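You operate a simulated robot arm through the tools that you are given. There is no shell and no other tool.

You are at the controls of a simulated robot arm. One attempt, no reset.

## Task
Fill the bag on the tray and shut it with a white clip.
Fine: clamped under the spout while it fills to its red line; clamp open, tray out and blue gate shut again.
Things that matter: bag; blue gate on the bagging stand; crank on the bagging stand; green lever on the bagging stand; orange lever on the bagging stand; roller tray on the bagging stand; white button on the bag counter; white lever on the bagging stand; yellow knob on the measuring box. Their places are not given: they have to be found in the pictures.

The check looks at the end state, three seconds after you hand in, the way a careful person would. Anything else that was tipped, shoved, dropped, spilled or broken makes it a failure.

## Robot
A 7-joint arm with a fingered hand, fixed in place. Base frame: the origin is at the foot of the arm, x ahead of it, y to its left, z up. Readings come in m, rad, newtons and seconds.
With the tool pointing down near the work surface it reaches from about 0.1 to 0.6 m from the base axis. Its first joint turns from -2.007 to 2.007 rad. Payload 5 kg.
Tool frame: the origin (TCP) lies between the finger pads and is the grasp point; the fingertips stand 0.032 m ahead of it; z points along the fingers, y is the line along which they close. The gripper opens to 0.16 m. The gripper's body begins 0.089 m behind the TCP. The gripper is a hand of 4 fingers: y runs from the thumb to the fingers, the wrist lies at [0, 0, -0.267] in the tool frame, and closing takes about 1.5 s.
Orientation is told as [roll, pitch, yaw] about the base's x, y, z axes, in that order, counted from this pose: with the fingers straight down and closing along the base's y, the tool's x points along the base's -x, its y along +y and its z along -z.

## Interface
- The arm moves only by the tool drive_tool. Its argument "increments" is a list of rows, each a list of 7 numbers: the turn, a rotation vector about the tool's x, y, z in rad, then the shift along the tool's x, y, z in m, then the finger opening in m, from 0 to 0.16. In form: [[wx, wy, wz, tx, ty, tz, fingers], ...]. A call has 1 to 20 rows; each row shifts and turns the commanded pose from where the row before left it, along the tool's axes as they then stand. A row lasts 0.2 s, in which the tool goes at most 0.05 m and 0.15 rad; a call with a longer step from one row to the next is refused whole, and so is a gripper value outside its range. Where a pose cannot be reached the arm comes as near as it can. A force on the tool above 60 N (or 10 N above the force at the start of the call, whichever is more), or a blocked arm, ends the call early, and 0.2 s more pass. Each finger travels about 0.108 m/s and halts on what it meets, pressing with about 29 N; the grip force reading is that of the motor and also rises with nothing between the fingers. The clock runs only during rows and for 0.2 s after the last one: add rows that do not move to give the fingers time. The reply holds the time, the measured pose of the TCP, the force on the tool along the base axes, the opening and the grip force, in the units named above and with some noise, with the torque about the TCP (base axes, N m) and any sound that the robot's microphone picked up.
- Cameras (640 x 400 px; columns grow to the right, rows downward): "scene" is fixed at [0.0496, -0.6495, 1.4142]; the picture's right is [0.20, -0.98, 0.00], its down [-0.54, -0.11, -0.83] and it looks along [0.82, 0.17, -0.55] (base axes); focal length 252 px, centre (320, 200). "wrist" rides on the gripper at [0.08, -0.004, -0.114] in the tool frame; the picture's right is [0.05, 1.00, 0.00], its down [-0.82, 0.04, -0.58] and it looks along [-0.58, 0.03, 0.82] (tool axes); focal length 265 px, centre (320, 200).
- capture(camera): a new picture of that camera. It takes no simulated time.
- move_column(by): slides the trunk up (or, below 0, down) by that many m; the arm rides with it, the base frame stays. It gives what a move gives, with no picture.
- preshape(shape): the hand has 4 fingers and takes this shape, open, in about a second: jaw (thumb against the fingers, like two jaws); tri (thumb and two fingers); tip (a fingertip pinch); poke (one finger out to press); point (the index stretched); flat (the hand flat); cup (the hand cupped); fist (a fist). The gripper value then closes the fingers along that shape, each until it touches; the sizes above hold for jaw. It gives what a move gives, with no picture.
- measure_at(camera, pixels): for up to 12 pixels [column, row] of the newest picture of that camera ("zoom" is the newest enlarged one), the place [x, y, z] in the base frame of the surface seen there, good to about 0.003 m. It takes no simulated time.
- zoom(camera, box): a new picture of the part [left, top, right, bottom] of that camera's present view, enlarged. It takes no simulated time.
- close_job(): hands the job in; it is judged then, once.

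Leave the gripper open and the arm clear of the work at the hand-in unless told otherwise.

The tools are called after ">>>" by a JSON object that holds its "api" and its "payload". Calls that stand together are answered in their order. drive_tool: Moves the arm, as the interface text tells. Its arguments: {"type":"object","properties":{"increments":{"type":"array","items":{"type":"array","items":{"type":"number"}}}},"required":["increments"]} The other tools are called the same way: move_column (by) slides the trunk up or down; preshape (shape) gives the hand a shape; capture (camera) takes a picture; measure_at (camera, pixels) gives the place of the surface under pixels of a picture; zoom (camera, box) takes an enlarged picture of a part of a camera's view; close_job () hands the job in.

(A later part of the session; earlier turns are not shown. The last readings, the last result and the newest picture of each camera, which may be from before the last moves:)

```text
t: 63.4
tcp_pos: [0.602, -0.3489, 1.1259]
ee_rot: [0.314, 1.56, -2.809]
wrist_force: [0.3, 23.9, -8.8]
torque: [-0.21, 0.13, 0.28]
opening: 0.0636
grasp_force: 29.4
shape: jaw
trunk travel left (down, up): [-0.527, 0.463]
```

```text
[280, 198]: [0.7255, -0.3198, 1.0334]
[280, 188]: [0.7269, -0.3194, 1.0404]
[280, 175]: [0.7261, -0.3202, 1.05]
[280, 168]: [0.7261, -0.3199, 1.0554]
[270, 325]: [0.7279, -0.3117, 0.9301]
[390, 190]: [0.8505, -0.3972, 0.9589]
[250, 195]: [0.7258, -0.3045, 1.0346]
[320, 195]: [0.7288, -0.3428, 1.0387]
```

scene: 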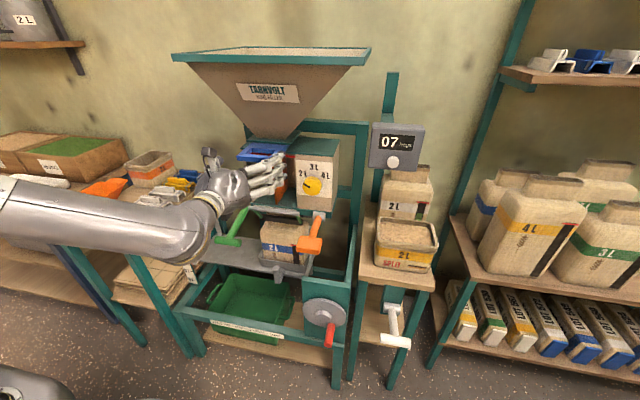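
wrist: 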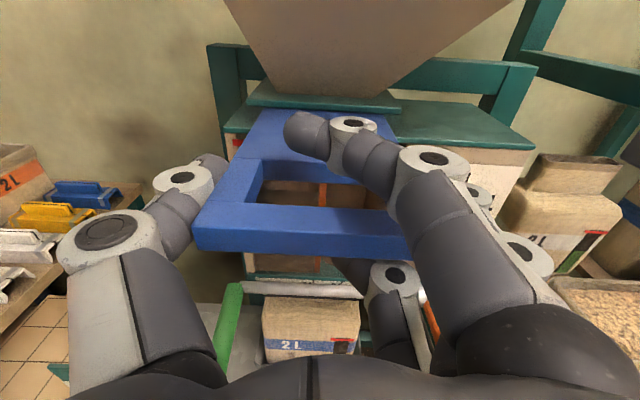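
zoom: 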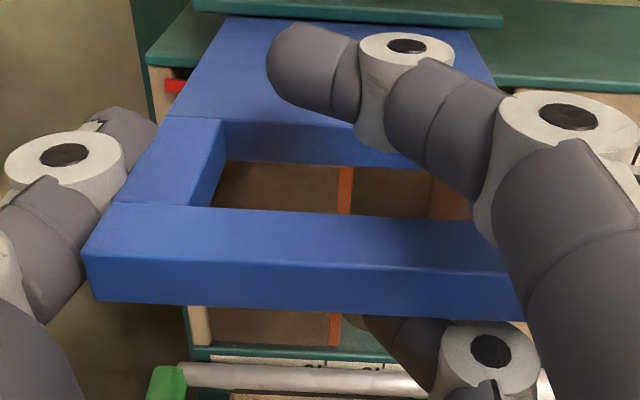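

It's still rising (front face now beyond z=1.055). I'll wait 4 more seconds.

>>> {"api": "drive_tool", "payload": {"increments": [[0, 0, 0, 0, 0, 0, 0.08], [0, 0, 0, 0, 0, 0, 0.08], [0, 0, 0, 0, 0, 0, 0.08], [0, 0, 0, 0, 0, 0, 0.08], [0, 0, 0, 0, 0, 0, 0.08], [0, 0, 0, 0, 0, 0, 0.08], [0, 0, 0, 0, 0, 0, 0.08], [0, 0, 0, 0, 0, 0, 0.08], [0, 0, 0, 0, 0, 0, 0.08], [0, 0, 0, 0, 0, 0, 0.08], [0, 0, 0, 0, 0, 0, 0.08], [0, 0, 0, 0, 0, 0, 0.08], [0, 0, 0, 0, 0, 0, 0.08], [0, 0, 0, 0, 0, 0, 0.08], [0, 0, 0, 0, 0, 0, 0.08], [0, 0, 0, 0, 0, 0, 0.08], [0, 0, 0, 0, 0, 0, 0.08], [0, 0, 0, 0, 0, 0, 0.08], [0, 0, 0, 0, 0, 0, 0.08]]}}

>>> {"api": "zoom", "payload": {"camera": "wrist", "box": [200, 100, 420, 300]}}

>>> {"api": "zoom", "payload": {"camera": "scene", "box": [230, 120, 330, 215]}}

```text
t: 67.4
tcp_pos: [0.6021, -0.3494, 1.1257]
ee_rot: [0.321, 1.561, -2.802]
wrist_force: [0.3, 24.4, -9.6]
torque: [-0.17, 0.16, 0.24]
opening: 0.0633
grasp_force: 29.1
shape: jaw
trunk travel left (down, up): [-0.527, 0.463]
```

```text
2.00 times, centred on (310, 200) of wrist
```

zoom: 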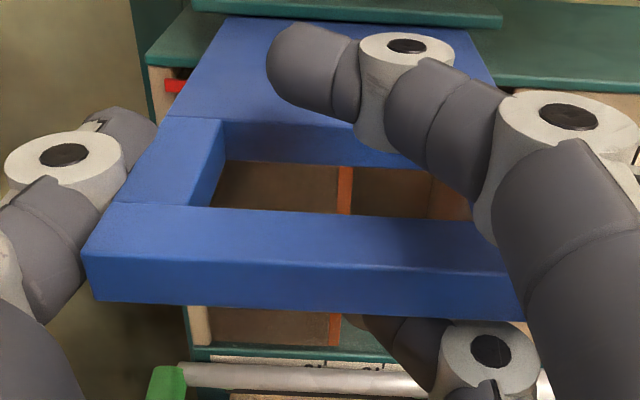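

```text
4.21 times, centred on (280, 168) of scene
```

zoom: 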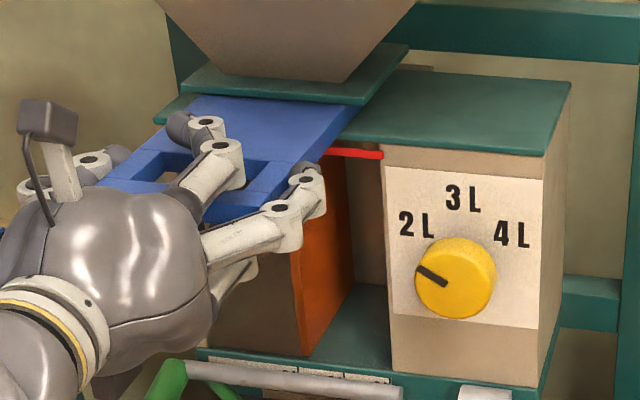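

The gate itself now hides the top of the chamber. About 7 s have passed, so I'll push the gate shut again with the same grip (forward 0.06 m) and then check the level; I can reopen if it isn't full.

>>> {"api": "drive_tool", "payload": {"increments": [[0, 0, 0, 0, 0, 0.015, 0.08], [0, 0, 0, 0, 0, 0.015, 0.08], [0, 0, 0, 0, 0, 0.015, 0.08], [0, 0, 0, 0, 0, 0.01, 0.08], [0, 0, 0, 0, 0, 0.005, 0.08], [0, 0, 0, 0, 0, 0.004, 0.08], [0, 0, 0, 0, 0, 0, 0.08]]}}

>>> {"api": "zoom", "payload": {"camera": "scene", "box": [230, 120, 330, 215]}}

>>> {"api": "capture", "payload": {"camera": "wrist"}}

```text
t: 69.0
tcp_pos: [0.6634, -0.3503, 1.1262]
ee_rot: [0.296, 1.562, -2.831]
wrist_force: [-23.8, 21.7, -15.6]
torque: [-0.3, 0.29, 0.9]
opening: 0.0632
grasp_force: 29.2
shape: jaw
trunk travel left (down, up): [-0.527, 0.463]
```

```text
4.21 times, centred on (280, 168) of scene
```

zoom: 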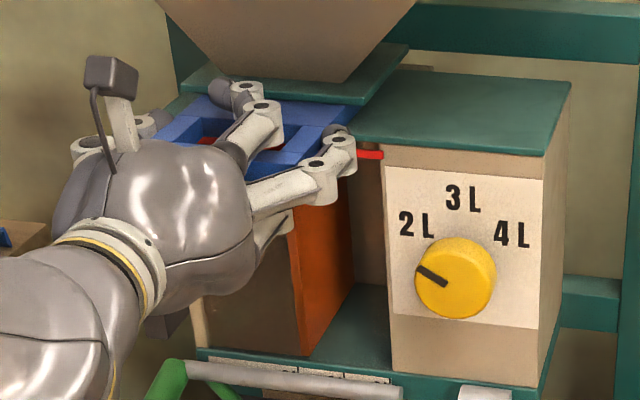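

```text
taken
```

wrist: 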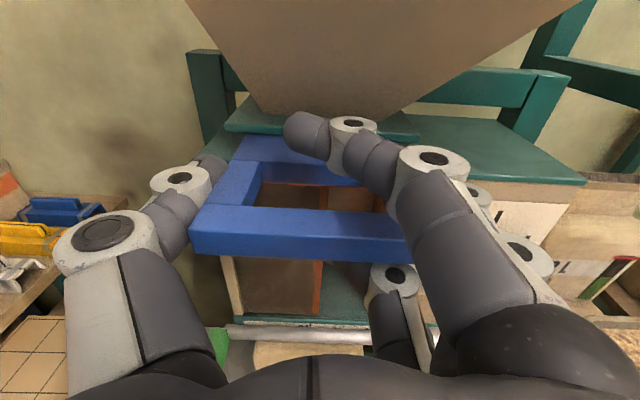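

The gate is back at its stop (24 N reaction, same position as before). I'll open the hand, pull back and check the level.

>>> {"api": "drive_tool", "payload": {"increments": [[0, 0, 0, 0, 0, 0, 0.1], [0, 0, 0, 0, 0, 0, 0.13], [0, 0, 0, 0, 0, 0, 0.155], [0, 0, 0, 0, 0, 0, 0.155], [0, 0, 0, 0, 0, -0.02, 0.155], [0, 0, 0, 0, 0, -0.02, 0.155], [0, 0, 0, 0, 0, -0.02, 0.155], [0, 0, 0, 0, 0, -0.02, 0.155], [0, 0, 0, 0, 0, 0, 0.155]]}}

>>> {"api": "capture", "payload": {"camera": "wrist"}}

>>> {"api": "zoom", "payload": {"camera": "wrist", "box": [200, 70, 440, 230]}}

>>> {"api": "measure_at", "payload": {"camera": "wrist", "pixels": [[243, 165], [393, 170], [290, 180], [290, 190], [290, 220], [330, 170], [345, 220], [300, 137], [300, 130]]}}

```text
t: 71.0
tcp_pos: [0.5846, -0.3522, 1.1269]
ee_rot: [-0.028, 1.562, 3.127]
wrist_force: [-0.2, -0.3, -0.4]
torque: [0.05, 0.02, 0.02]
opening: 0.1548
grasp_force: 0.0
shape: jaw
trunk travel left (down, up): [-0.527, 0.463]
```

```text
taken
```

wrist: 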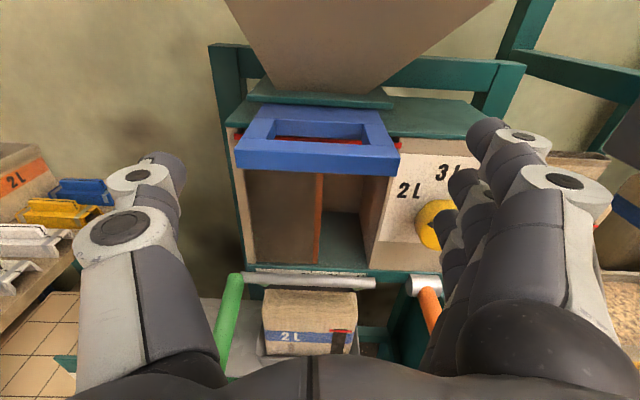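

```text
2.50 times, centred on (320, 150) of wrist
```

zoom: 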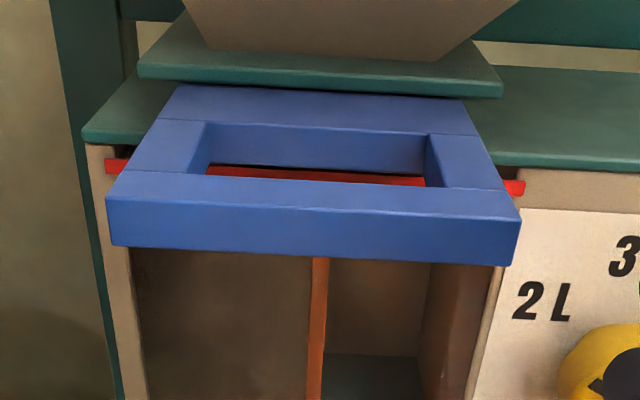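

```text
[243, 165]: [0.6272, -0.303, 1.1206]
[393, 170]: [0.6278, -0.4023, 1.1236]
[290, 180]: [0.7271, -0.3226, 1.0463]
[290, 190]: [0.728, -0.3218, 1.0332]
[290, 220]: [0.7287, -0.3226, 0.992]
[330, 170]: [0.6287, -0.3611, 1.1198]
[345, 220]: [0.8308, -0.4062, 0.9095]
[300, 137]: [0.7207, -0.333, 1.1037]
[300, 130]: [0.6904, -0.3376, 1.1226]
```

The gate is shut again at x=0.628 and the left chamber is full at least to z≈1.05 where the gate hides it. I'll close the fingers and lower the trunk to z≈1.0, to look at the chamber from below the gate.

>>> {"api": "drive_tool", "payload": {"increments": [[0, 0, 0, 0, 0, 0, 0.11], [0, 0, 0, 0, 0, 0, 0.07], [0, 0, 0, 0, 0, 0, 0.03], [0, 0, 0, 0, 0, 0, 0.0], [0, 0, 0, 0, 0, 0, 0.0]]}}

>>> {"api": "move_column", "payload": {"by": -0.12}}

>>> {"api": "drive_tool", "payload": {"increments": [[0, 0.1, 0, 0, 0, 0, 0.0], [0, 0.1, 0, 0, 0, 0, 0.0], [0, 0.1, 0, 0, 0, 0, 0.0], [0, 0, 0, 0, 0, 0, 0.0]]}}

>>> {"api": "capture", "payload": {"camera": "wrist"}}

>>> {"api": "capture", "payload": {"camera": "scene"}}

```text
t: 72.2
tcp_pos: [0.5848, -0.3527, 1.1279]
ee_rot: [-0.013, 1.564, -3.139]
wrist_force: [-1.1, 0.5, 0.1]
torque: [0.0, 0.0, 0.04]
opening: 0.0
grasp_force: 29.1
shape: jaw
trunk travel left (down, up): [-0.527, 0.463]
```

```text
t: 73.7
tcp_pos: [0.5857, -0.3527, 1.0071]
ee_rot: [-0.002, 1.564, -3.126]
wrist_force: [0.4, -0.1, 0.3]
torque: [0.0, -0.03, 0.02]
opening: 0.0
grasp_force: 29.6
shape: jaw
trunk travel left (down, up): [-0.407, 0.583]
```

```text
t: 74.7
tcp_pos: [0.5848, -0.3523, 1.0064]
ee_rot: [3.141, 1.276, 0.014]
wrist_force: [0.1, 0.1, 0.0]
torque: [0.02, -0.05, 0.0]
opening: 0.0
grasp_force: 29.1
shape: jaw
trunk travel left (down, up): [-0.407, 0.583]
```

```text
taken
```

wrist: 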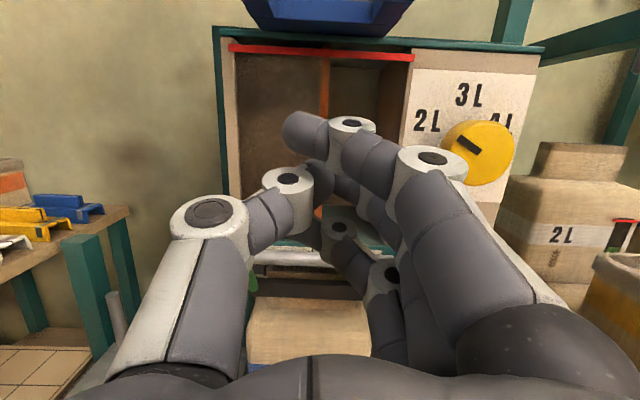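

```text
taken
```

scene: 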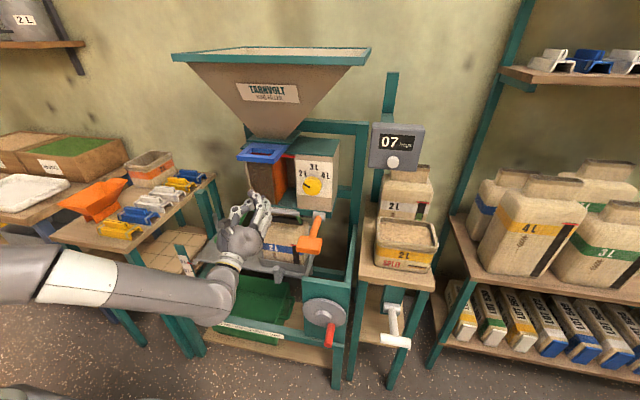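

From below I can see the chamber and the red line at the top. Zooming on it.

>>> {"api": "zoom", "payload": {"camera": "wrist", "box": [200, 20, 440, 170]}}

>>> {"api": "measure_at", "payload": {"camera": "wrist", "pixels": [[260, 60], [280, 64], [260, 75], [310, 62], [300, 100], [345, 80], [290, 54], [250, 58]]}}

```text
2.67 times, centred on (320, 95) of wrist
```

zoom: 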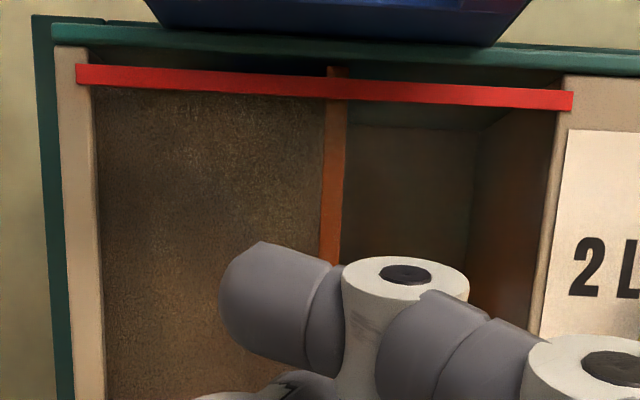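

```text
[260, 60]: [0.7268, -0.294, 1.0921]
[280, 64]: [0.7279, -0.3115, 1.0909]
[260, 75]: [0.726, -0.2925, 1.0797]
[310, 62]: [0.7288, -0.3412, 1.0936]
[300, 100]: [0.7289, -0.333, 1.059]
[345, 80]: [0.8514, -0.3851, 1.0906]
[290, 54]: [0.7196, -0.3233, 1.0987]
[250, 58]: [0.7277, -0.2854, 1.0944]
```

The grain reaches the red line in the 2 L chamber, so the measure is full. Next the orange lever: paddle at x 0.545–0.59, y -0.483 to -0.547, top z≈0.91. I'll undo the tilt and move right over it at z≈1.0.

>>> {"api": "drive_tool", "payload": {"increments": [[0, -0.1, 0, 0, 0, 0, 0.0], [0, -0.1, 0, 0, 0, 0, 0.0], [0, -0.09, 0, 0, 0, 0, 0.0], [0, 0, 0, 0, 0.02, 0, 0.0], [0, 0, 0, 0, 0.02, 0, 0.0], [0, 0, 0, 0, 0.02, 0, 0.0], [0, 0, 0, 0, 0.02, 0, 0.0], [0, 0, 0, 0, 0, 0, 0.0]]}}

```text
t: 76.5
tcp_pos: [0.5877, -0.4335, 1.0057]
ee_rot: [-3.016, 1.568, 0.14]
wrist_force: [-0.7, 0.1, -0.4]
torque: [-0.03, -0.01, 0.02]
opening: 0.0
grasp_force: 28.9
shape: jaw
trunk travel left (down, up): [-0.407, 0.583]
```

Tracking well; another 0.08 m to the right.

>>> {"api": "drive_tool", "payload": {"increments": [[0, 0, 0, 0, 0.02, 0, 0.0], [0, 0, 0, 0, 0.02, 0, 0.0], [0, 0, 0, 0, 0.02, 0, 0.0], [0, 0, 0, 0, 0.02, 0, 0.0], [0, 0, 0, 0, 0, 0, 0.0]]}}

>>> {"api": "capture", "payload": {"camera": "wrist"}}

>>> {"api": "zoom", "payload": {"camera": "scene", "box": [210, 150, 370, 270]}}

```text
t: 77.7
tcp_pos: [0.5885, -0.5142, 1.0081]
ee_rot: [-3.059, 1.566, 0.096]
wrist_force: [-0.9, 0.0, -0.9]
torque: [-0.03, -0.04, 0.03]
opening: 0.0
grasp_force: 29.1
shape: jaw
trunk travel left (down, up): [-0.407, 0.583]
```

```text
taken
```

wrist: 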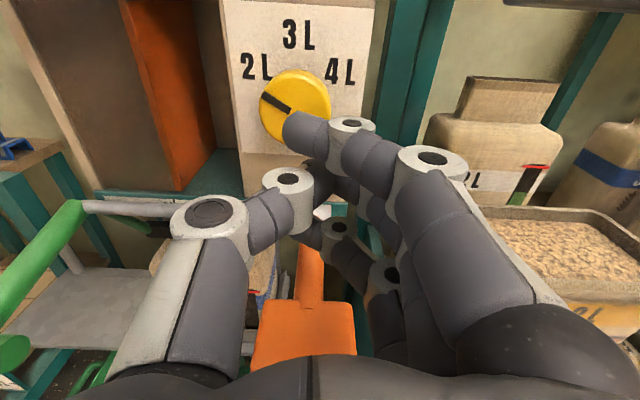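

```text
3.33 times, centred on (290, 210) of scene
```

zoom: 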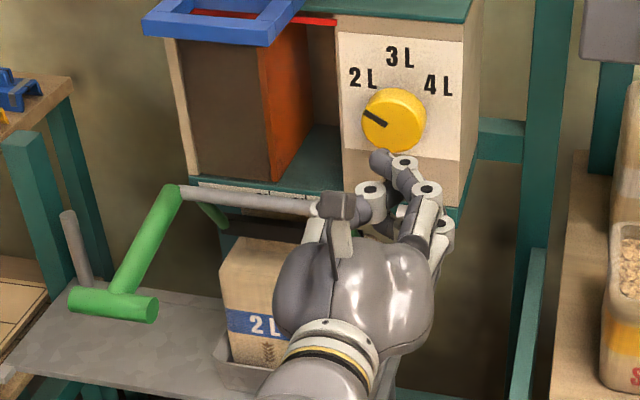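

The paddle is under the fingers (wrist pixel (305, 340)). I press down gently: first 0.04 m free travel, then small steps.

>>> {"api": "drive_tool", "payload": {"increments": [[0, 0, 0, -0.02, 0, 0, 0.0], [0, 0, 0, -0.02, 0, 0, 0.0], [0, 0, 0, -0.01, 0, 0, 0.0], [0, 0, 0, -0.01, 0, 0, 0.0], [0, 0, 0, 0, 0, 0, 0.0]]}}

>>> {"api": "zoom", "payload": {"camera": "scene", "box": [210, 150, 370, 270]}}

```text
t: 78.9
tcp_pos: [0.5878, -0.5131, 0.9473]
ee_rot: [3.089, 1.567, -0.038]
wrist_force: [-0.1, -0.6, -0.2]
torque: [-0.04, 0.03, 0.0]
opening: 0.0
grasp_force: 28.8
shape: jaw
trunk travel left (down, up): [-0.407, 0.583]
```

```text
3.33 times, centred on (290, 210) of scene
```

zoom: 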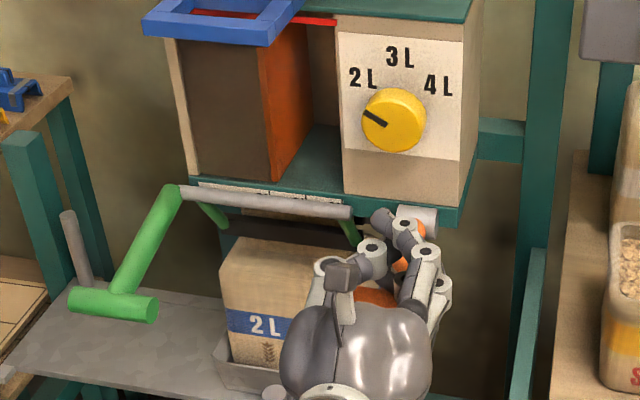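

No contact force yet. I continue in 0.01 m steps.

>>> {"api": "drive_tool", "payload": {"increments": [[0, 0, 0, -0.01, 0, 0, 0.0], [0, 0, 0, -0.01, 0, 0, 0.0], [0, 0, 0, 0, 0, 0, 0.0]]}}

>>> {"api": "zoom", "payload": {"camera": "scene", "box": [210, 150, 370, 270]}}

>>> {"api": "capture", "payload": {"camera": "wrist"}}

```text
t: 79.7
tcp_pos: [0.5883, -0.513, 0.9272]
ee_rot: [-3.111, 1.567, 0.046]
wrist_force: [-0.6, -1.1, 3.6]
torque: [-0.01, -0.03, -0.04]
opening: 0.0
grasp_force: 29.0
shape: jaw
trunk travel left (down, up): [-0.407, 0.583]
```

```text
3.33 times, centred on (290, 210) of scene
```

zoom: 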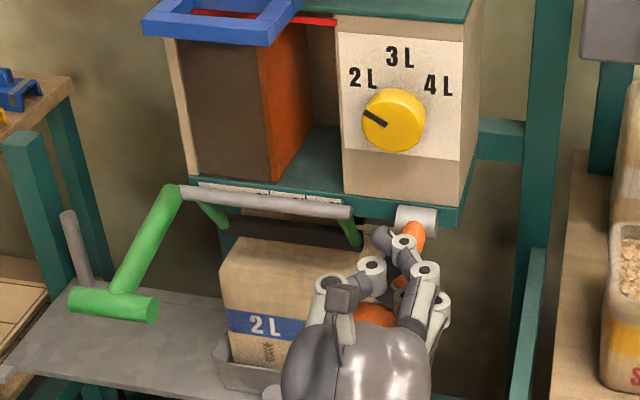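

```text
taken
```

wrist: 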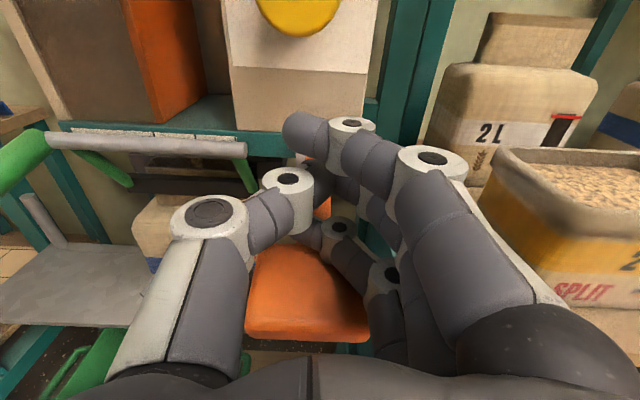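

Light contact (3.6 N). I keep pressing in 0.01 m steps and watch the chamber.

>>> {"api": "drive_tool", "payload": {"increments": [[0, 0, 0, -0.01, 0, 0, 0.0], [0, 0, 0, -0.01, 0, 0, 0.0], [0, 0, 0, -0.01, 0, 0, 0.0], [0, 0, 0, 0, 0, 0, 0.0]]}}

>>> {"api": "zoom", "payload": {"camera": "scene", "box": [210, 150, 370, 270]}}

>>> {"api": "capture", "payload": {"camera": "wrist"}}

```text
t: 80.7
tcp_pos: [0.5888, -0.5109, 0.8967]
ee_rot: [3.134, 1.567, 0.004]
wrist_force: [-0.6, 0.3, 5.2]
torque: [0.04, -0.06, 0.03]
opening: 0.0
grasp_force: 29.2
shape: jaw
trunk travel left (down, up): [-0.407, 0.583]
```

```text
3.33 times, centred on (290, 210) of scene
```

zoom: 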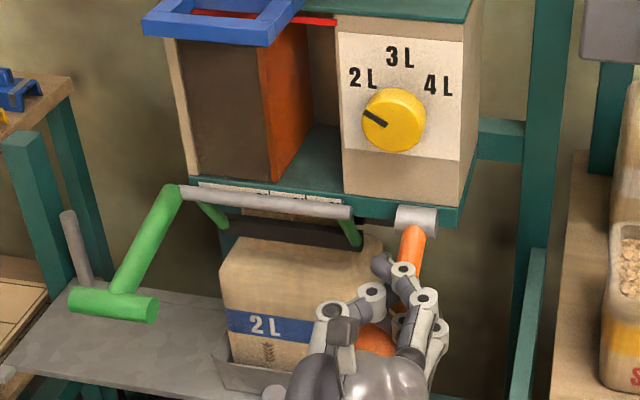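

```text
taken
```

wrist: 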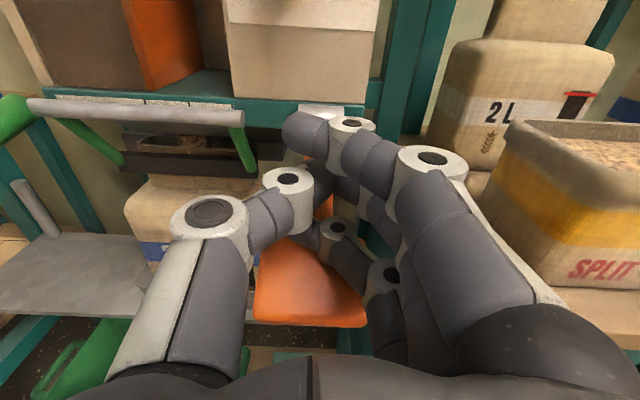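

The lever goes down easily (5 N), and something starts to show in the neck opening. I press further.

>>> {"api": "drive_tool", "payload": {"increments": [[0, 0, 0, -0.01, 0, 0, 0.0], [0, 0, 0, -0.01, 0, 0, 0.0], [0, 0, 0, -0.01, 0, 0, 0.0], [0, 0, 0, 0, 0, 0, 0.0]]}}

>>> {"api": "zoom", "payload": {"camera": "scene", "box": [210, 150, 370, 270]}}

>>> {"api": "capture", "payload": {"camera": "wrist"}}

```text
t: 81.7
tcp_pos: [0.5879, -0.5089, 0.8744]
ee_rot: [2.59, 1.555, -0.535]
wrist_force: [9.7, 4.2, 47.2]
torque: [0.57, -1.55, 0.07]
opening: 0.0
grasp_force: 29.3
shape: jaw
trunk travel left (down, up): [-0.407, 0.583]
```

```text
3.33 times, centred on (290, 210) of scene
```

zoom: 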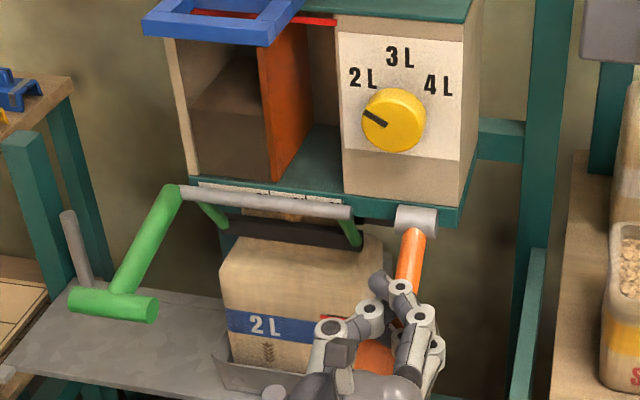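

```text
taken
```

wrist: 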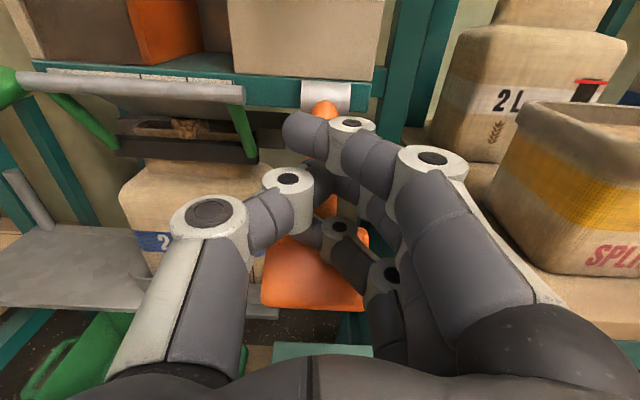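

47 N: the lever is at its end, and the chamber is emptying into the neck. I ease off a few millimetres, hold it there and wait for the chamber to run empty.

>>> {"api": "drive_tool", "payload": {"increments": [[0, 0, 0, 0.005, 0, 0, 0.0], [0, 0, 0, 0, 0, 0, 0.0], [0, 0, 0, 0, 0, 0, 0.0], [0, 0, 0, 0, 0, 0, 0.0], [0, 0, 0, 0, 0, 0, 0.0], [0, 0, 0, 0, 0, 0, 0.0], [0, 0, 0, 0, 0, 0, 0.0], [0, 0, 0, 0, 0, 0, 0.0], [0, 0, 0, 0, 0, 0, 0.0], [0, 0, 0, 0, 0, 0, 0.0]]}}

>>> {"api": "zoom", "payload": {"camera": "scene", "box": [210, 150, 370, 270]}}

>>> {"api": "capture", "payload": {"camera": "wrist"}}

```text
t: 83.9
tcp_pos: [0.5872, -0.5115, 0.8726]
ee_rot: [3.128, 1.568, 0.001]
wrist_force: [-4.3, 1.8, 4.5]
torque: [0.16, 0.09, 0.14]
opening: 0.0002
grasp_force: 29.0
shape: jaw
trunk travel left (down, up): [-0.407, 0.583]
```

```text
3.33 times, centred on (290, 210) of scene
```

zoom: 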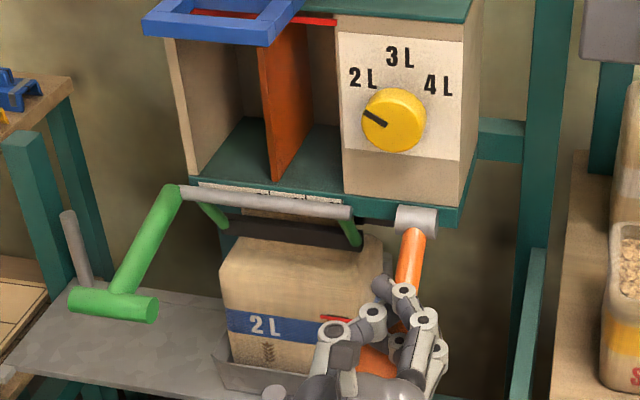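

```text
taken
```

wrist: 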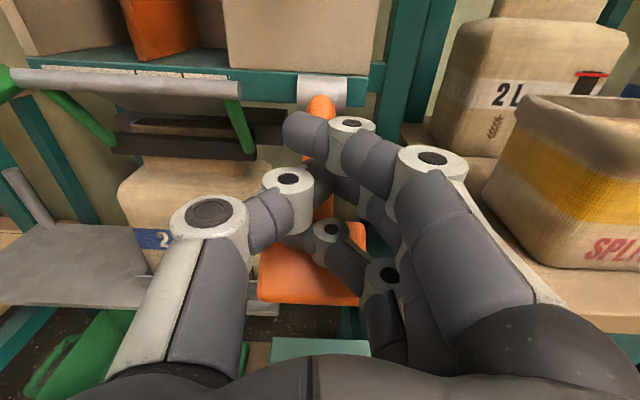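

The chamber is empty; all 2 L went into the bag. I lift the hand and see whether the orange lever comes back by itself.

>>> {"api": "drive_tool", "payload": {"increments": [[0, 0, 0, 0.01, 0, 0, 0.0], [0, 0, 0, 0.02, 0, 0, 0.0], [0, 0, 0, 0.03, 0, 0, 0.0], [0, 0, 0, 0.03, 0, 0, 0.0], [0, 0, 0, 0.03, 0, 0, 0.0], [0, 0, 0, 0.02, 0, 0, 0.0], [0, 0, 0, 0, 0, 0, 0.0]]}}

>>> {"api": "zoom", "payload": {"camera": "scene", "box": [210, 150, 370, 270]}}

>>> {"api": "capture", "payload": {"camera": "wrist"}}

```text
t: 85.5
tcp_pos: [0.5877, -0.512, 1.0109]
ee_rot: [-2.999, 1.566, 0.156]
wrist_force: [0.4, 0.2, -0.1]
torque: [-0.02, 0.02, -0.01]
opening: 0.0
grasp_force: 29.0
shape: jaw
trunk travel left (down, up): [-0.407, 0.583]
```

```text
3.33 times, centred on (290, 210) of scene
```

zoom: 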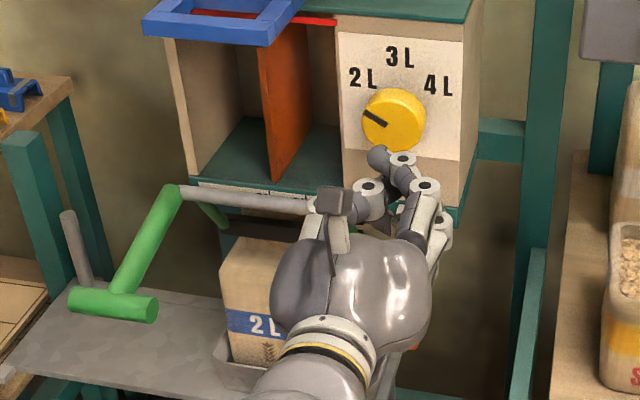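

```text
taken
```

wrist: 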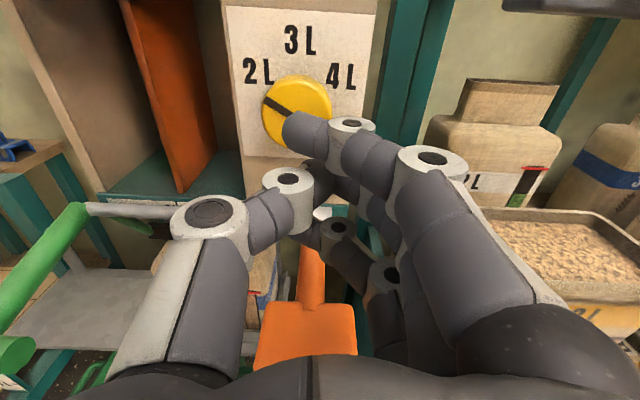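

The orange lever has sprung back to its start position. I'll move the hand left to y≈-0.38 and then check the bag level and the green lever's present place.

>>> {"api": "drive_tool", "payload": {"increments": [[0, 0, 0, 0, -0.02, 0, 0.0], [0, 0, 0, 0, -0.02, 0, 0.0], [0, 0, 0, 0, -0.02, 0, 0.0], [0, 0, 0, 0, -0.02, 0, 0.0], [0, 0, 0, 0, -0.02, 0, 0.0], [0, 0, 0, 0, -0.02, 0, 0.0], [0, 0, 0, 0, 0, 0, 0.0]]}}

>>> {"api": "capture", "payload": {"camera": "scene"}}

>>> {"api": "capture", "payload": {"camera": "wrist"}}

>>> {"api": "zoom", "payload": {"camera": "scene", "box": [200, 190, 340, 290]}}

>>> {"api": "measure_at", "payload": {"camera": "zoom", "pixels": [[80, 222], [125, 230], [165, 235], [80, 240], [165, 250], [130, 180], [180, 95]]}}

```text
t: 87.1
tcp_pos: [0.5851, -0.3923, 1.0122]
ee_rot: [-3.142, 1.567, 0.013]
wrist_force: [0.5, -0.5, 0.6]
torque: [-0.01, 0.01, 0.03]
opening: 0.0006
grasp_force: 29.2
shape: jaw
trunk travel left (down, up): [-0.407, 0.583]
```

```text
taken
```

scene: 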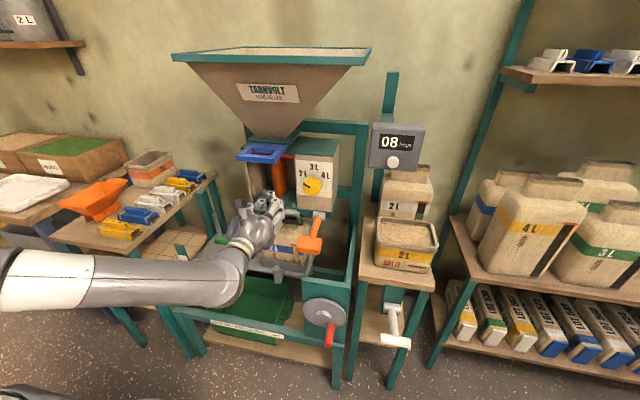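

```text
taken
```

wrist: 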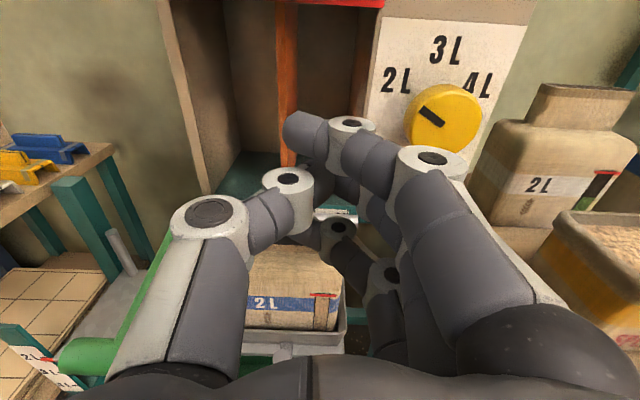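

```text
4.00 times, centred on (270, 240) of scene
```

zoom: 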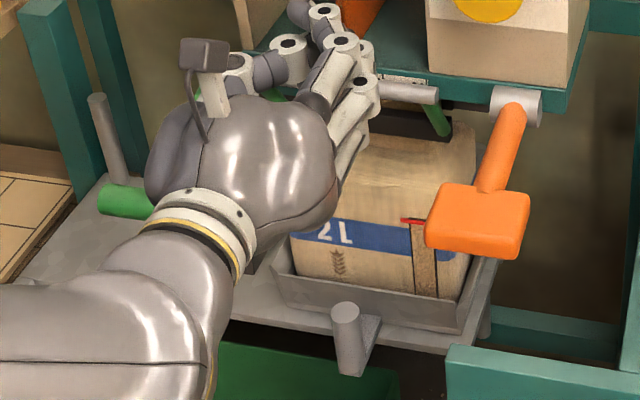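

```text
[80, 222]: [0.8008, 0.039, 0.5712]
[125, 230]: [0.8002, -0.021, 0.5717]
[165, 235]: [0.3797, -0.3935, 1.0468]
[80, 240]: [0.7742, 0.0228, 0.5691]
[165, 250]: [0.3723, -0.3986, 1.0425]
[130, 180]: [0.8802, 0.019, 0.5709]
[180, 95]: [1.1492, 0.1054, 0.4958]
```

The bag counter went from 07 to 08 by itself. The bag's window strip now looks filled; I'll zoom in on its red line.

>>> {"api": "zoom", "payload": {"camera": "scene", "box": [270, 232, 320, 270]}}

>>> {"api": "zoom", "payload": {"camera": "wrist", "box": [240, 240, 360, 340]}}

```text
10.53 times, centred on (295, 251) of scene
```

zoom: 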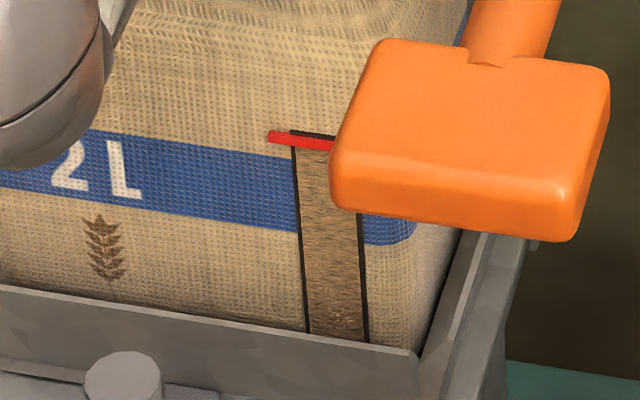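

```text
4.00 times, centred on (300, 290) of wrist
```

zoom: 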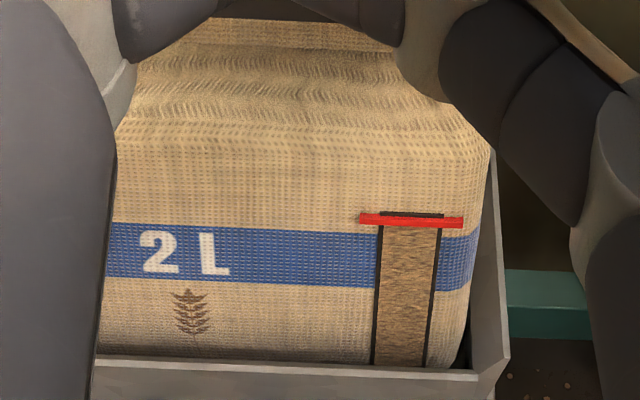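

Filled exactly to the red line. Now to open the clamp: I'll bring the hand down between the green and orange levers at y≈-0.375, to a height below the green handle.

>>> {"api": "drive_tool", "payload": {"increments": [[0, 0, 0, 0, -0.015, 0, 0.0], [0, 0, 0, -0.03, 0, 0, 0.0], [0, 0, 0, -0.03, 0, 0, 0.0], [0, 0, 0, -0.03, 0, 0, 0.0], [0, 0, 0, 0, 0, 0, 0.0]]}}

>>> {"api": "move_column", "payload": {"by": -0.15}}

>>> {"api": "capture", "payload": {"camera": "wrist"}}

>>> {"api": "zoom", "payload": {"camera": "scene", "box": [180, 180, 340, 300]}}

>>> {"api": "measure_at", "payload": {"camera": "zoom", "pixels": [[150, 190], [200, 195], [220, 205], [165, 205], [150, 200], [230, 160]]}}

```text
t: 88.3
tcp_pos: [0.5855, -0.3773, 0.9205]
ee_rot: [-3.095, 1.568, 0.063]
wrist_force: [-0.3, -0.1, -0.7]
torque: [-0.03, -0.02, 0.02]
opening: 0.0
grasp_force: 28.8
shape: jaw
trunk travel left (down, up): [-0.407, 0.583]
```

```text
t: 90.0
tcp_pos: [0.5858, -0.3774, 0.771]
ee_rot: [-3.137, 1.567, 0.019]
wrist_force: [0.2, 0.7, 0.0]
torque: [-0.01, 0.01, -0.01]
opening: 0.0001
grasp_force: 28.6
shape: jaw
trunk travel left (down, up): [-0.257, 0.733]
```

```text
taken
```

wrist: 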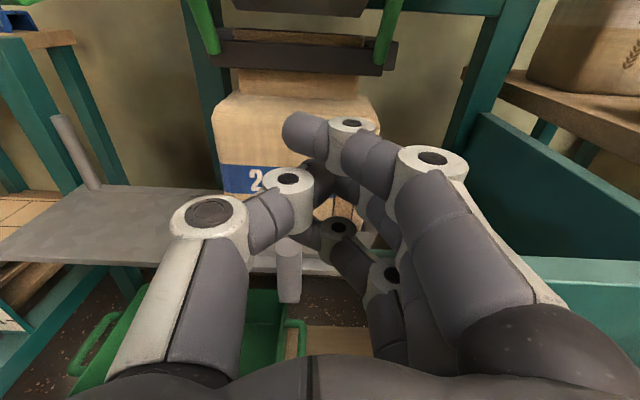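

```text
3.33 times, centred on (260, 240) of scene
```

zoom: 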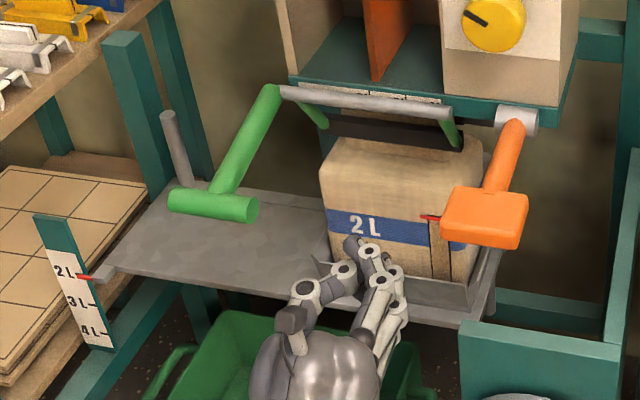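

```text
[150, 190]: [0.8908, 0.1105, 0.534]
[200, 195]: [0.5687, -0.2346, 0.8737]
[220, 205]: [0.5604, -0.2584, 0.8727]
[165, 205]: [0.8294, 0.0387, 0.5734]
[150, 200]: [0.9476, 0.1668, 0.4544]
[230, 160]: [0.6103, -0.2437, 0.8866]
```

The green handle is at about (0.575, -0.245, 0.86), its underside at z≈0.845, and my finger tops are at about 0.81. I slide left under it to y≈-0.245.

>>> {"api": "drive_tool", "payload": {"increments": [[0, 0, 0, 0, -0.022, 0, 0.0], [0, 0, 0, 0, -0.022, 0, 0.0], [0, 0, 0, 0, -0.022, 0, 0.0], [0, 0, 0, 0, -0.022, 0, 0.0], [0, 0, 0, 0, -0.022, 0, 0.0], [0, 0, 0, 0, -0.02, 0, 0.0], [0, 0, 0, 0, 0, 0, 0.0]]}}

>>> {"api": "zoom", "payload": {"camera": "scene", "box": [180, 180, 340, 300]}}

>>> {"api": "capture", "payload": {"camera": "wrist"}}

```text
t: 91.6
tcp_pos: [0.583, -0.2462, 0.7719]
ee_rot: [-3.142, 1.568, 0.015]
wrist_force: [0.0, 0.5, 1.0]
torque: [0.0, 0.01, -0.01]
opening: 0.0
grasp_force: 28.6
shape: jaw
trunk travel left (down, up): [-0.257, 0.733]
```

```text
3.33 times, centred on (260, 240) of scene
```

zoom: 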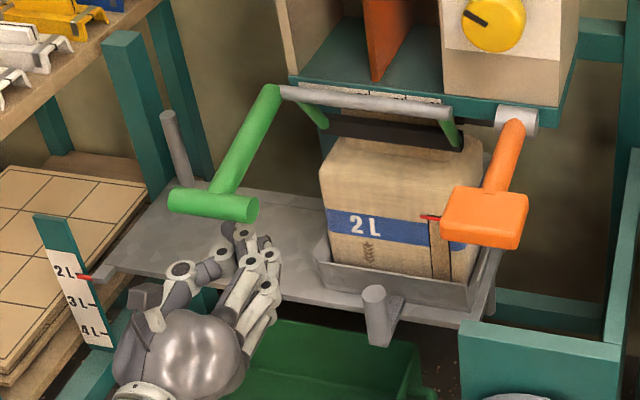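

```text
taken
```

wrist: 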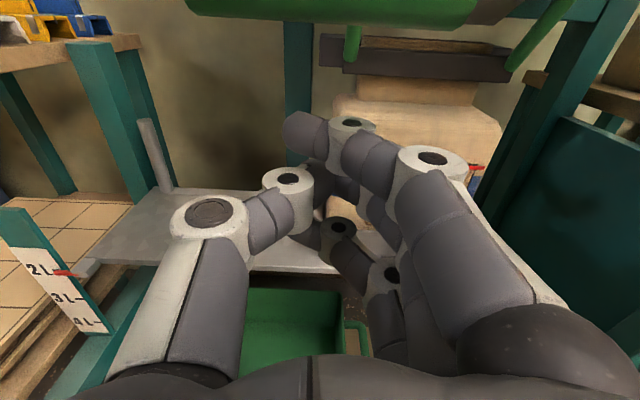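

The handle spans above the fingers. The top finger sits right of centre, so I shift 0.02 m left, then lift in small steps.

>>> {"api": "drive_tool", "payload": {"increments": [[0, 0, 0, 0, -0.02, 0, 0.0], [0, 0, 0, 0.015, 0, 0, 0.0], [0, 0, 0, 0.015, 0, 0, 0.0], [0, 0, 0, 0.01, 0, 0, 0.0], [0, 0, 0, 0, 0, 0, 0.0]]}}

>>> {"api": "zoom", "payload": {"camera": "scene", "box": [180, 180, 340, 300]}}

```text
t: 92.8
tcp_pos: [0.5826, -0.2271, 0.8111]
ee_rot: [-2.746, 1.569, 0.41]
wrist_force: [-2.1, -0.1, -4.8]
torque: [0.15, -0.14, -0.07]
opening: 0.0001
grasp_force: 28.7
shape: jaw
trunk travel left (down, up): [-0.257, 0.733]
```

```text
3.33 times, centred on (260, 240) of scene
```

zoom: 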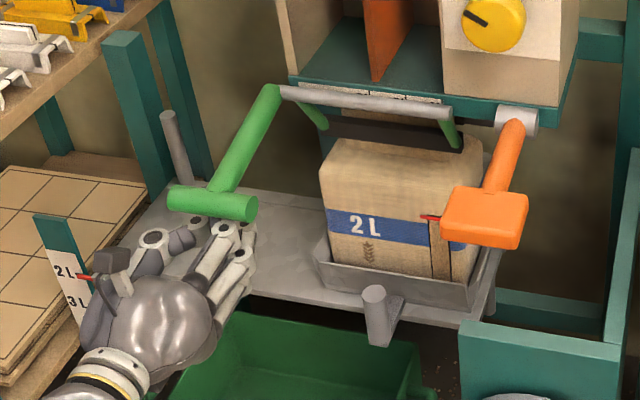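

Contact (5 N down). I keep lifting.

>>> {"api": "drive_tool", "payload": {"increments": [[0, 0, 0, 0.01, 0, 0, 0.0], [0, 0, 0, 0.01, 0, 0, 0.0], [0, 0, 0, 0.01, 0, 0, 0.0], [0, 0, 0, 0, 0, 0, 0.0]]}}

>>> {"api": "zoom", "payload": {"camera": "scene", "box": [180, 180, 340, 300]}}

```text
t: 93.8
tcp_pos: [0.5834, -0.2273, 0.8419]
ee_rot: [3.077, 1.568, -0.053]
wrist_force: [-0.2, 0.3, 0.9]
torque: [-0.04, -0.04, -0.01]
opening: 0.0
grasp_force: 29.0
shape: jaw
trunk travel left (down, up): [-0.257, 0.733]
```

```text
3.33 times, centred on (260, 240) of scene
```

zoom: 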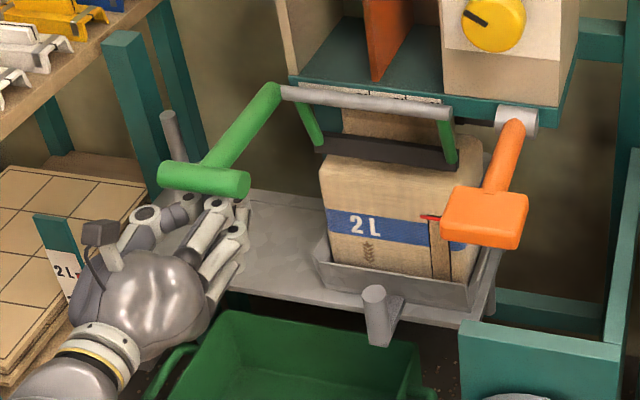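

The clamp is swinging open. I lift on until the lever is back at its upper stop.

>>> {"api": "drive_tool", "payload": {"increments": [[0, 0, 0, 0.01, 0, 0, 0.0], [0, 0, 0, 0.01, 0, 0, 0.0], [0, 0, 0, 0.01, 0, 0, 0.0], [0, 0, 0, 0.01, 0, 0, 0.0], [0, 0, 0, 0.01, 0, 0, 0.0], [0, 0, 0, 0, 0, 0, 0.0]]}}

>>> {"api": "zoom", "payload": {"camera": "scene", "box": [180, 180, 340, 300]}}

```text
t: 95.2
tcp_pos: [0.583, -0.2278, 0.8913]
ee_rot: [3.126, 1.568, 0.0]
wrist_force: [0.9, -0.2, 0.5]
torque: [0.0, 0.01, 0.03]
opening: 0.0
grasp_force: 29.1
shape: jaw
trunk travel left (down, up): [-0.257, 0.733]
```

```text
3.33 times, centred on (260, 240) of scene
```

zoom: 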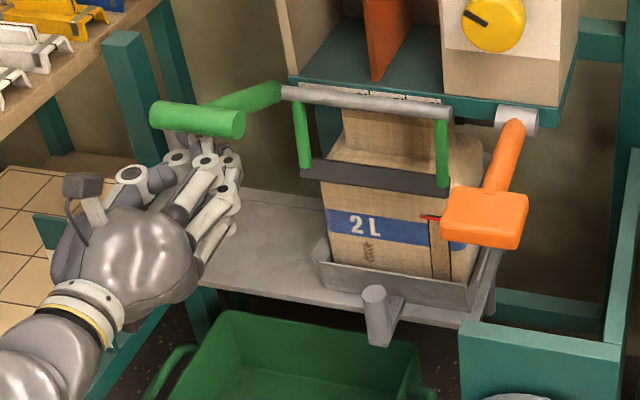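

The arms hang nearly straight down again. I'll compare the handle height with its starting value (0.954–0.961).

>>> {"api": "measure_at", "payload": {"camera": "zoom", "pixels": [[165, 108], [200, 115], [235, 120], [300, 125], [305, 165], [440, 180], [440, 140]]}}

```text
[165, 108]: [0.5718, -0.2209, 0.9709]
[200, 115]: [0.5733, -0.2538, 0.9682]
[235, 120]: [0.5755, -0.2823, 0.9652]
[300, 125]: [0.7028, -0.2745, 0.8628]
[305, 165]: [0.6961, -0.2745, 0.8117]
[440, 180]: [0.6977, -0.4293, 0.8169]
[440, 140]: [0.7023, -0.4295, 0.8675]
```

The handle is at z≈0.968, at or slightly above its start, so the clamp is fully open. I lower the hand 0.08 m and check that the lever stays up.

>>> {"api": "drive_tool", "payload": {"increments": [[0, 0, 0, -0.02, 0, 0, 0.0], [0, 0, 0, -0.03, 0, 0, 0.0], [0, 0, 0, -0.03, 0, 0, 0.0], [0, 0, 0, 0, 0, 0, 0.0]]}}

>>> {"api": "zoom", "payload": {"camera": "scene", "box": [180, 180, 340, 300]}}

>>> {"api": "capture", "payload": {"camera": "wrist"}}

```text
t: 96.2
tcp_pos: [0.5836, -0.2256, 0.8129]
ee_rot: [3.037, 1.567, -0.091]
wrist_force: [0.5, 0.3, -0.1]
torque: [0.0, -0.02, -0.03]
opening: 0.0002
grasp_force: 28.9
shape: jaw
trunk travel left (down, up): [-0.257, 0.733]
```

```text
3.33 times, centred on (260, 240) of scene
```

zoom: 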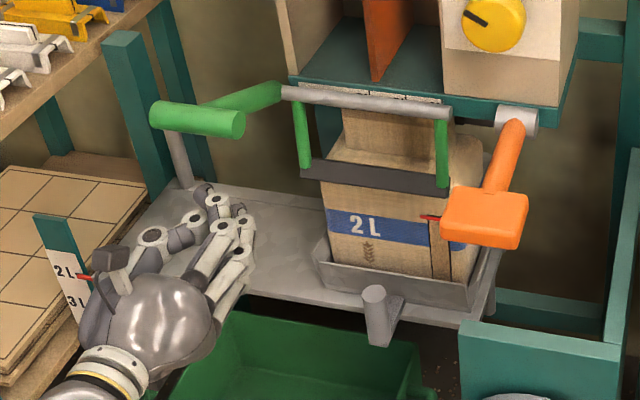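

```text
taken
```

wrist: 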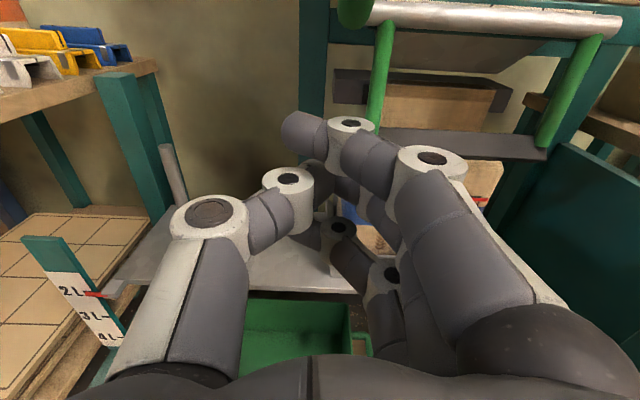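

The lever stays up, clamp open. Now fetch the tray: lower the trunk 0.17 m, then move right in front of the handle post (0.667, -0.352) and open the hand.

>>> {"api": "move_column", "payload": {"by": -0.17}}

>>> {"api": "drive_tool", "payload": {"increments": [[0, 0, 0, 0, 0.025, 0, 0.02], [0, 0, 0, 0, 0.025, 0, 0.05], [0, 0, 0, 0, 0.025, 0, 0.08], [0, 0, 0, 0, 0.025, 0, 0.11], [0, 0, 0, 0, 0.025, 0, 0.13], [0, 0, 0, 0, 0, 0, 0.13]]}}

>>> {"api": "capture", "payload": {"camera": "wrist"}}

```text
t: 98.2
tcp_pos: [0.5839, -0.2254, 0.6417]
ee_rot: [3.126, 1.568, 0.001]
wrist_force: [0.5, -0.2, -1.1]
torque: [0.04, -0.02, 0.01]
opening: 0.0
grasp_force: 29.0
shape: jaw
trunk travel left (down, up): [-0.087, 0.903]
```

```text
t: 99.6
tcp_pos: [0.5864, -0.3515, 0.6409]
ee_rot: [3.092, 1.567, -0.035]
wrist_force: [0.5, 0.4, 0.6]
torque: [0.0, 0.01, 0.02]
opening: 0.1295
grasp_force: 0.1
shape: jaw
trunk travel left (down, up): [-0.087, 0.903]
```

```text
taken
```

wrist: 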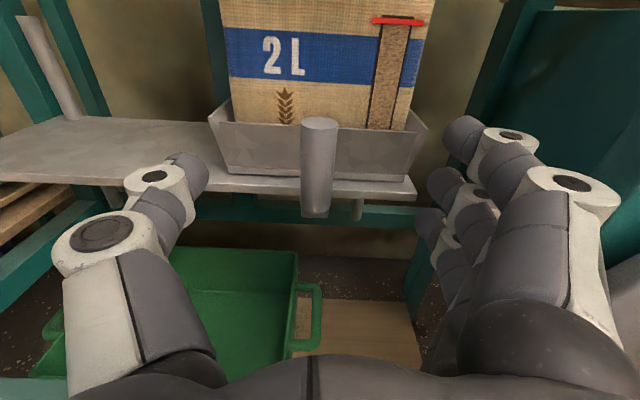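

The post is centred between the fingers at wrist pixel (318, 165). I go forward 0.075 m and close to the loose cage around it.

>>> {"api": "drive_tool", "payload": {"increments": [[0, 0, 0, 0, 0, 0.02, 0.13], [0, 0, 0, 0, 0, 0.02, 0.13], [0, 0, 0, 0, 0, 0.02, 0.13], [0, 0, 0, 0, 0, 0.015, 0.13], [0, 0, 0, 0, 0, 0, 0.09], [0, 0, 0, 0, 0, 0, 0.05], [0, 0, 0, 0, 0, 0, 0.034], [0, 0, 0, 0, 0, 0, 0.034], [0, 0, 0, 0, 0, 0, 0.034]]}}

>>> {"api": "capture", "payload": {"camera": "wrist"}}

```text
t: 101.6
tcp_pos: [0.6601, -0.3502, 0.6424]
ee_rot: [-3.127, 1.567, 0.029]
wrist_force: [-0.2, -0.3, -0.1]
torque: [0.02, 0.0, 0.01]
opening: 0.0345
grasp_force: 0.0
shape: jaw
trunk travel left (down, up): [-0.087, 0.903]
```

```text
taken
```

wrist: 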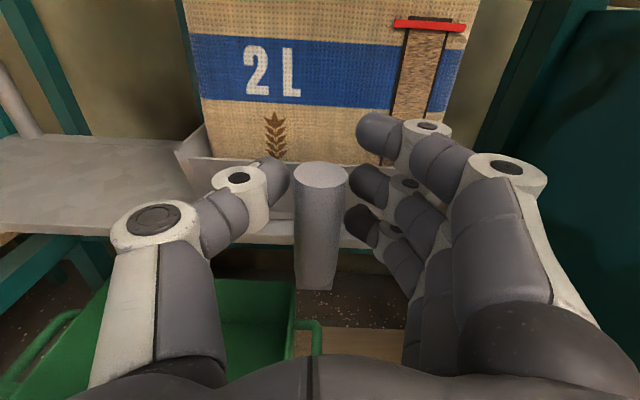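

The post is caged. Now I move the tray left (tool -y), starting slowly.

>>> {"api": "drive_tool", "payload": {"increments": [[0, 0, 0, 0, -0.005, 0, 0.034], [0, 0, 0, 0, -0.008, 0, 0.034], [0, 0, 0, 0, -0.01, 0, 0.034], [0, 0, 0, 0, -0.015, 0, 0.034], [0, 0, 0, 0, -0.015, 0, 0.034], [0, 0, 0, 0, -0.015, 0, 0.034], [0, 0, 0, 0, -0.015, 0, 0.034], [0, 0, 0, 0, -0.015, 0, 0.034], [0, 0, 0, 0, 0, 0, 0.034]]}}

>>> {"api": "capture", "payload": {"camera": "wrist"}}

>>> {"api": "zoom", "payload": {"camera": "scene", "box": [180, 180, 340, 300]}}

```text
t: 103.6
tcp_pos: [0.6593, -0.2524, 0.6421]
ee_rot: [-3.098, 1.568, 0.061]
wrist_force: [1.0, -0.4, -0.3]
torque: [-0.01, -0.01, 0.03]
opening: 0.0345
grasp_force: 0.1
shape: jaw
trunk travel left (down, up): [-0.087, 0.903]
```

```text
taken
```

wrist: 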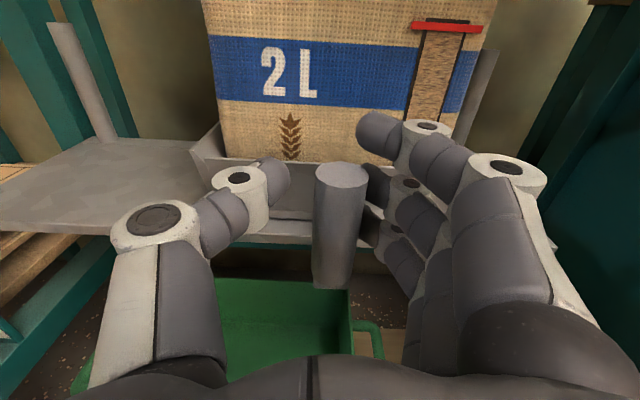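

```text
3.33 times, centred on (260, 240) of scene
```

zoom: 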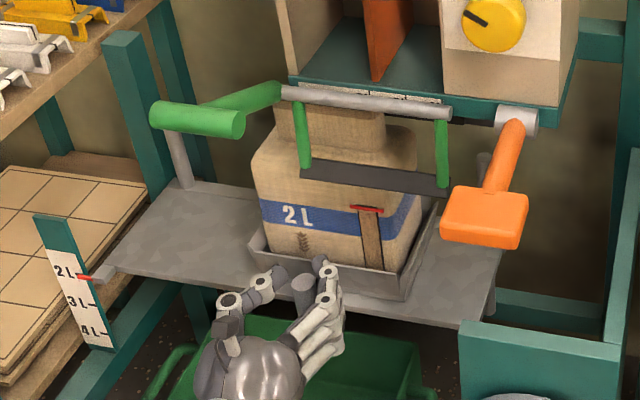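

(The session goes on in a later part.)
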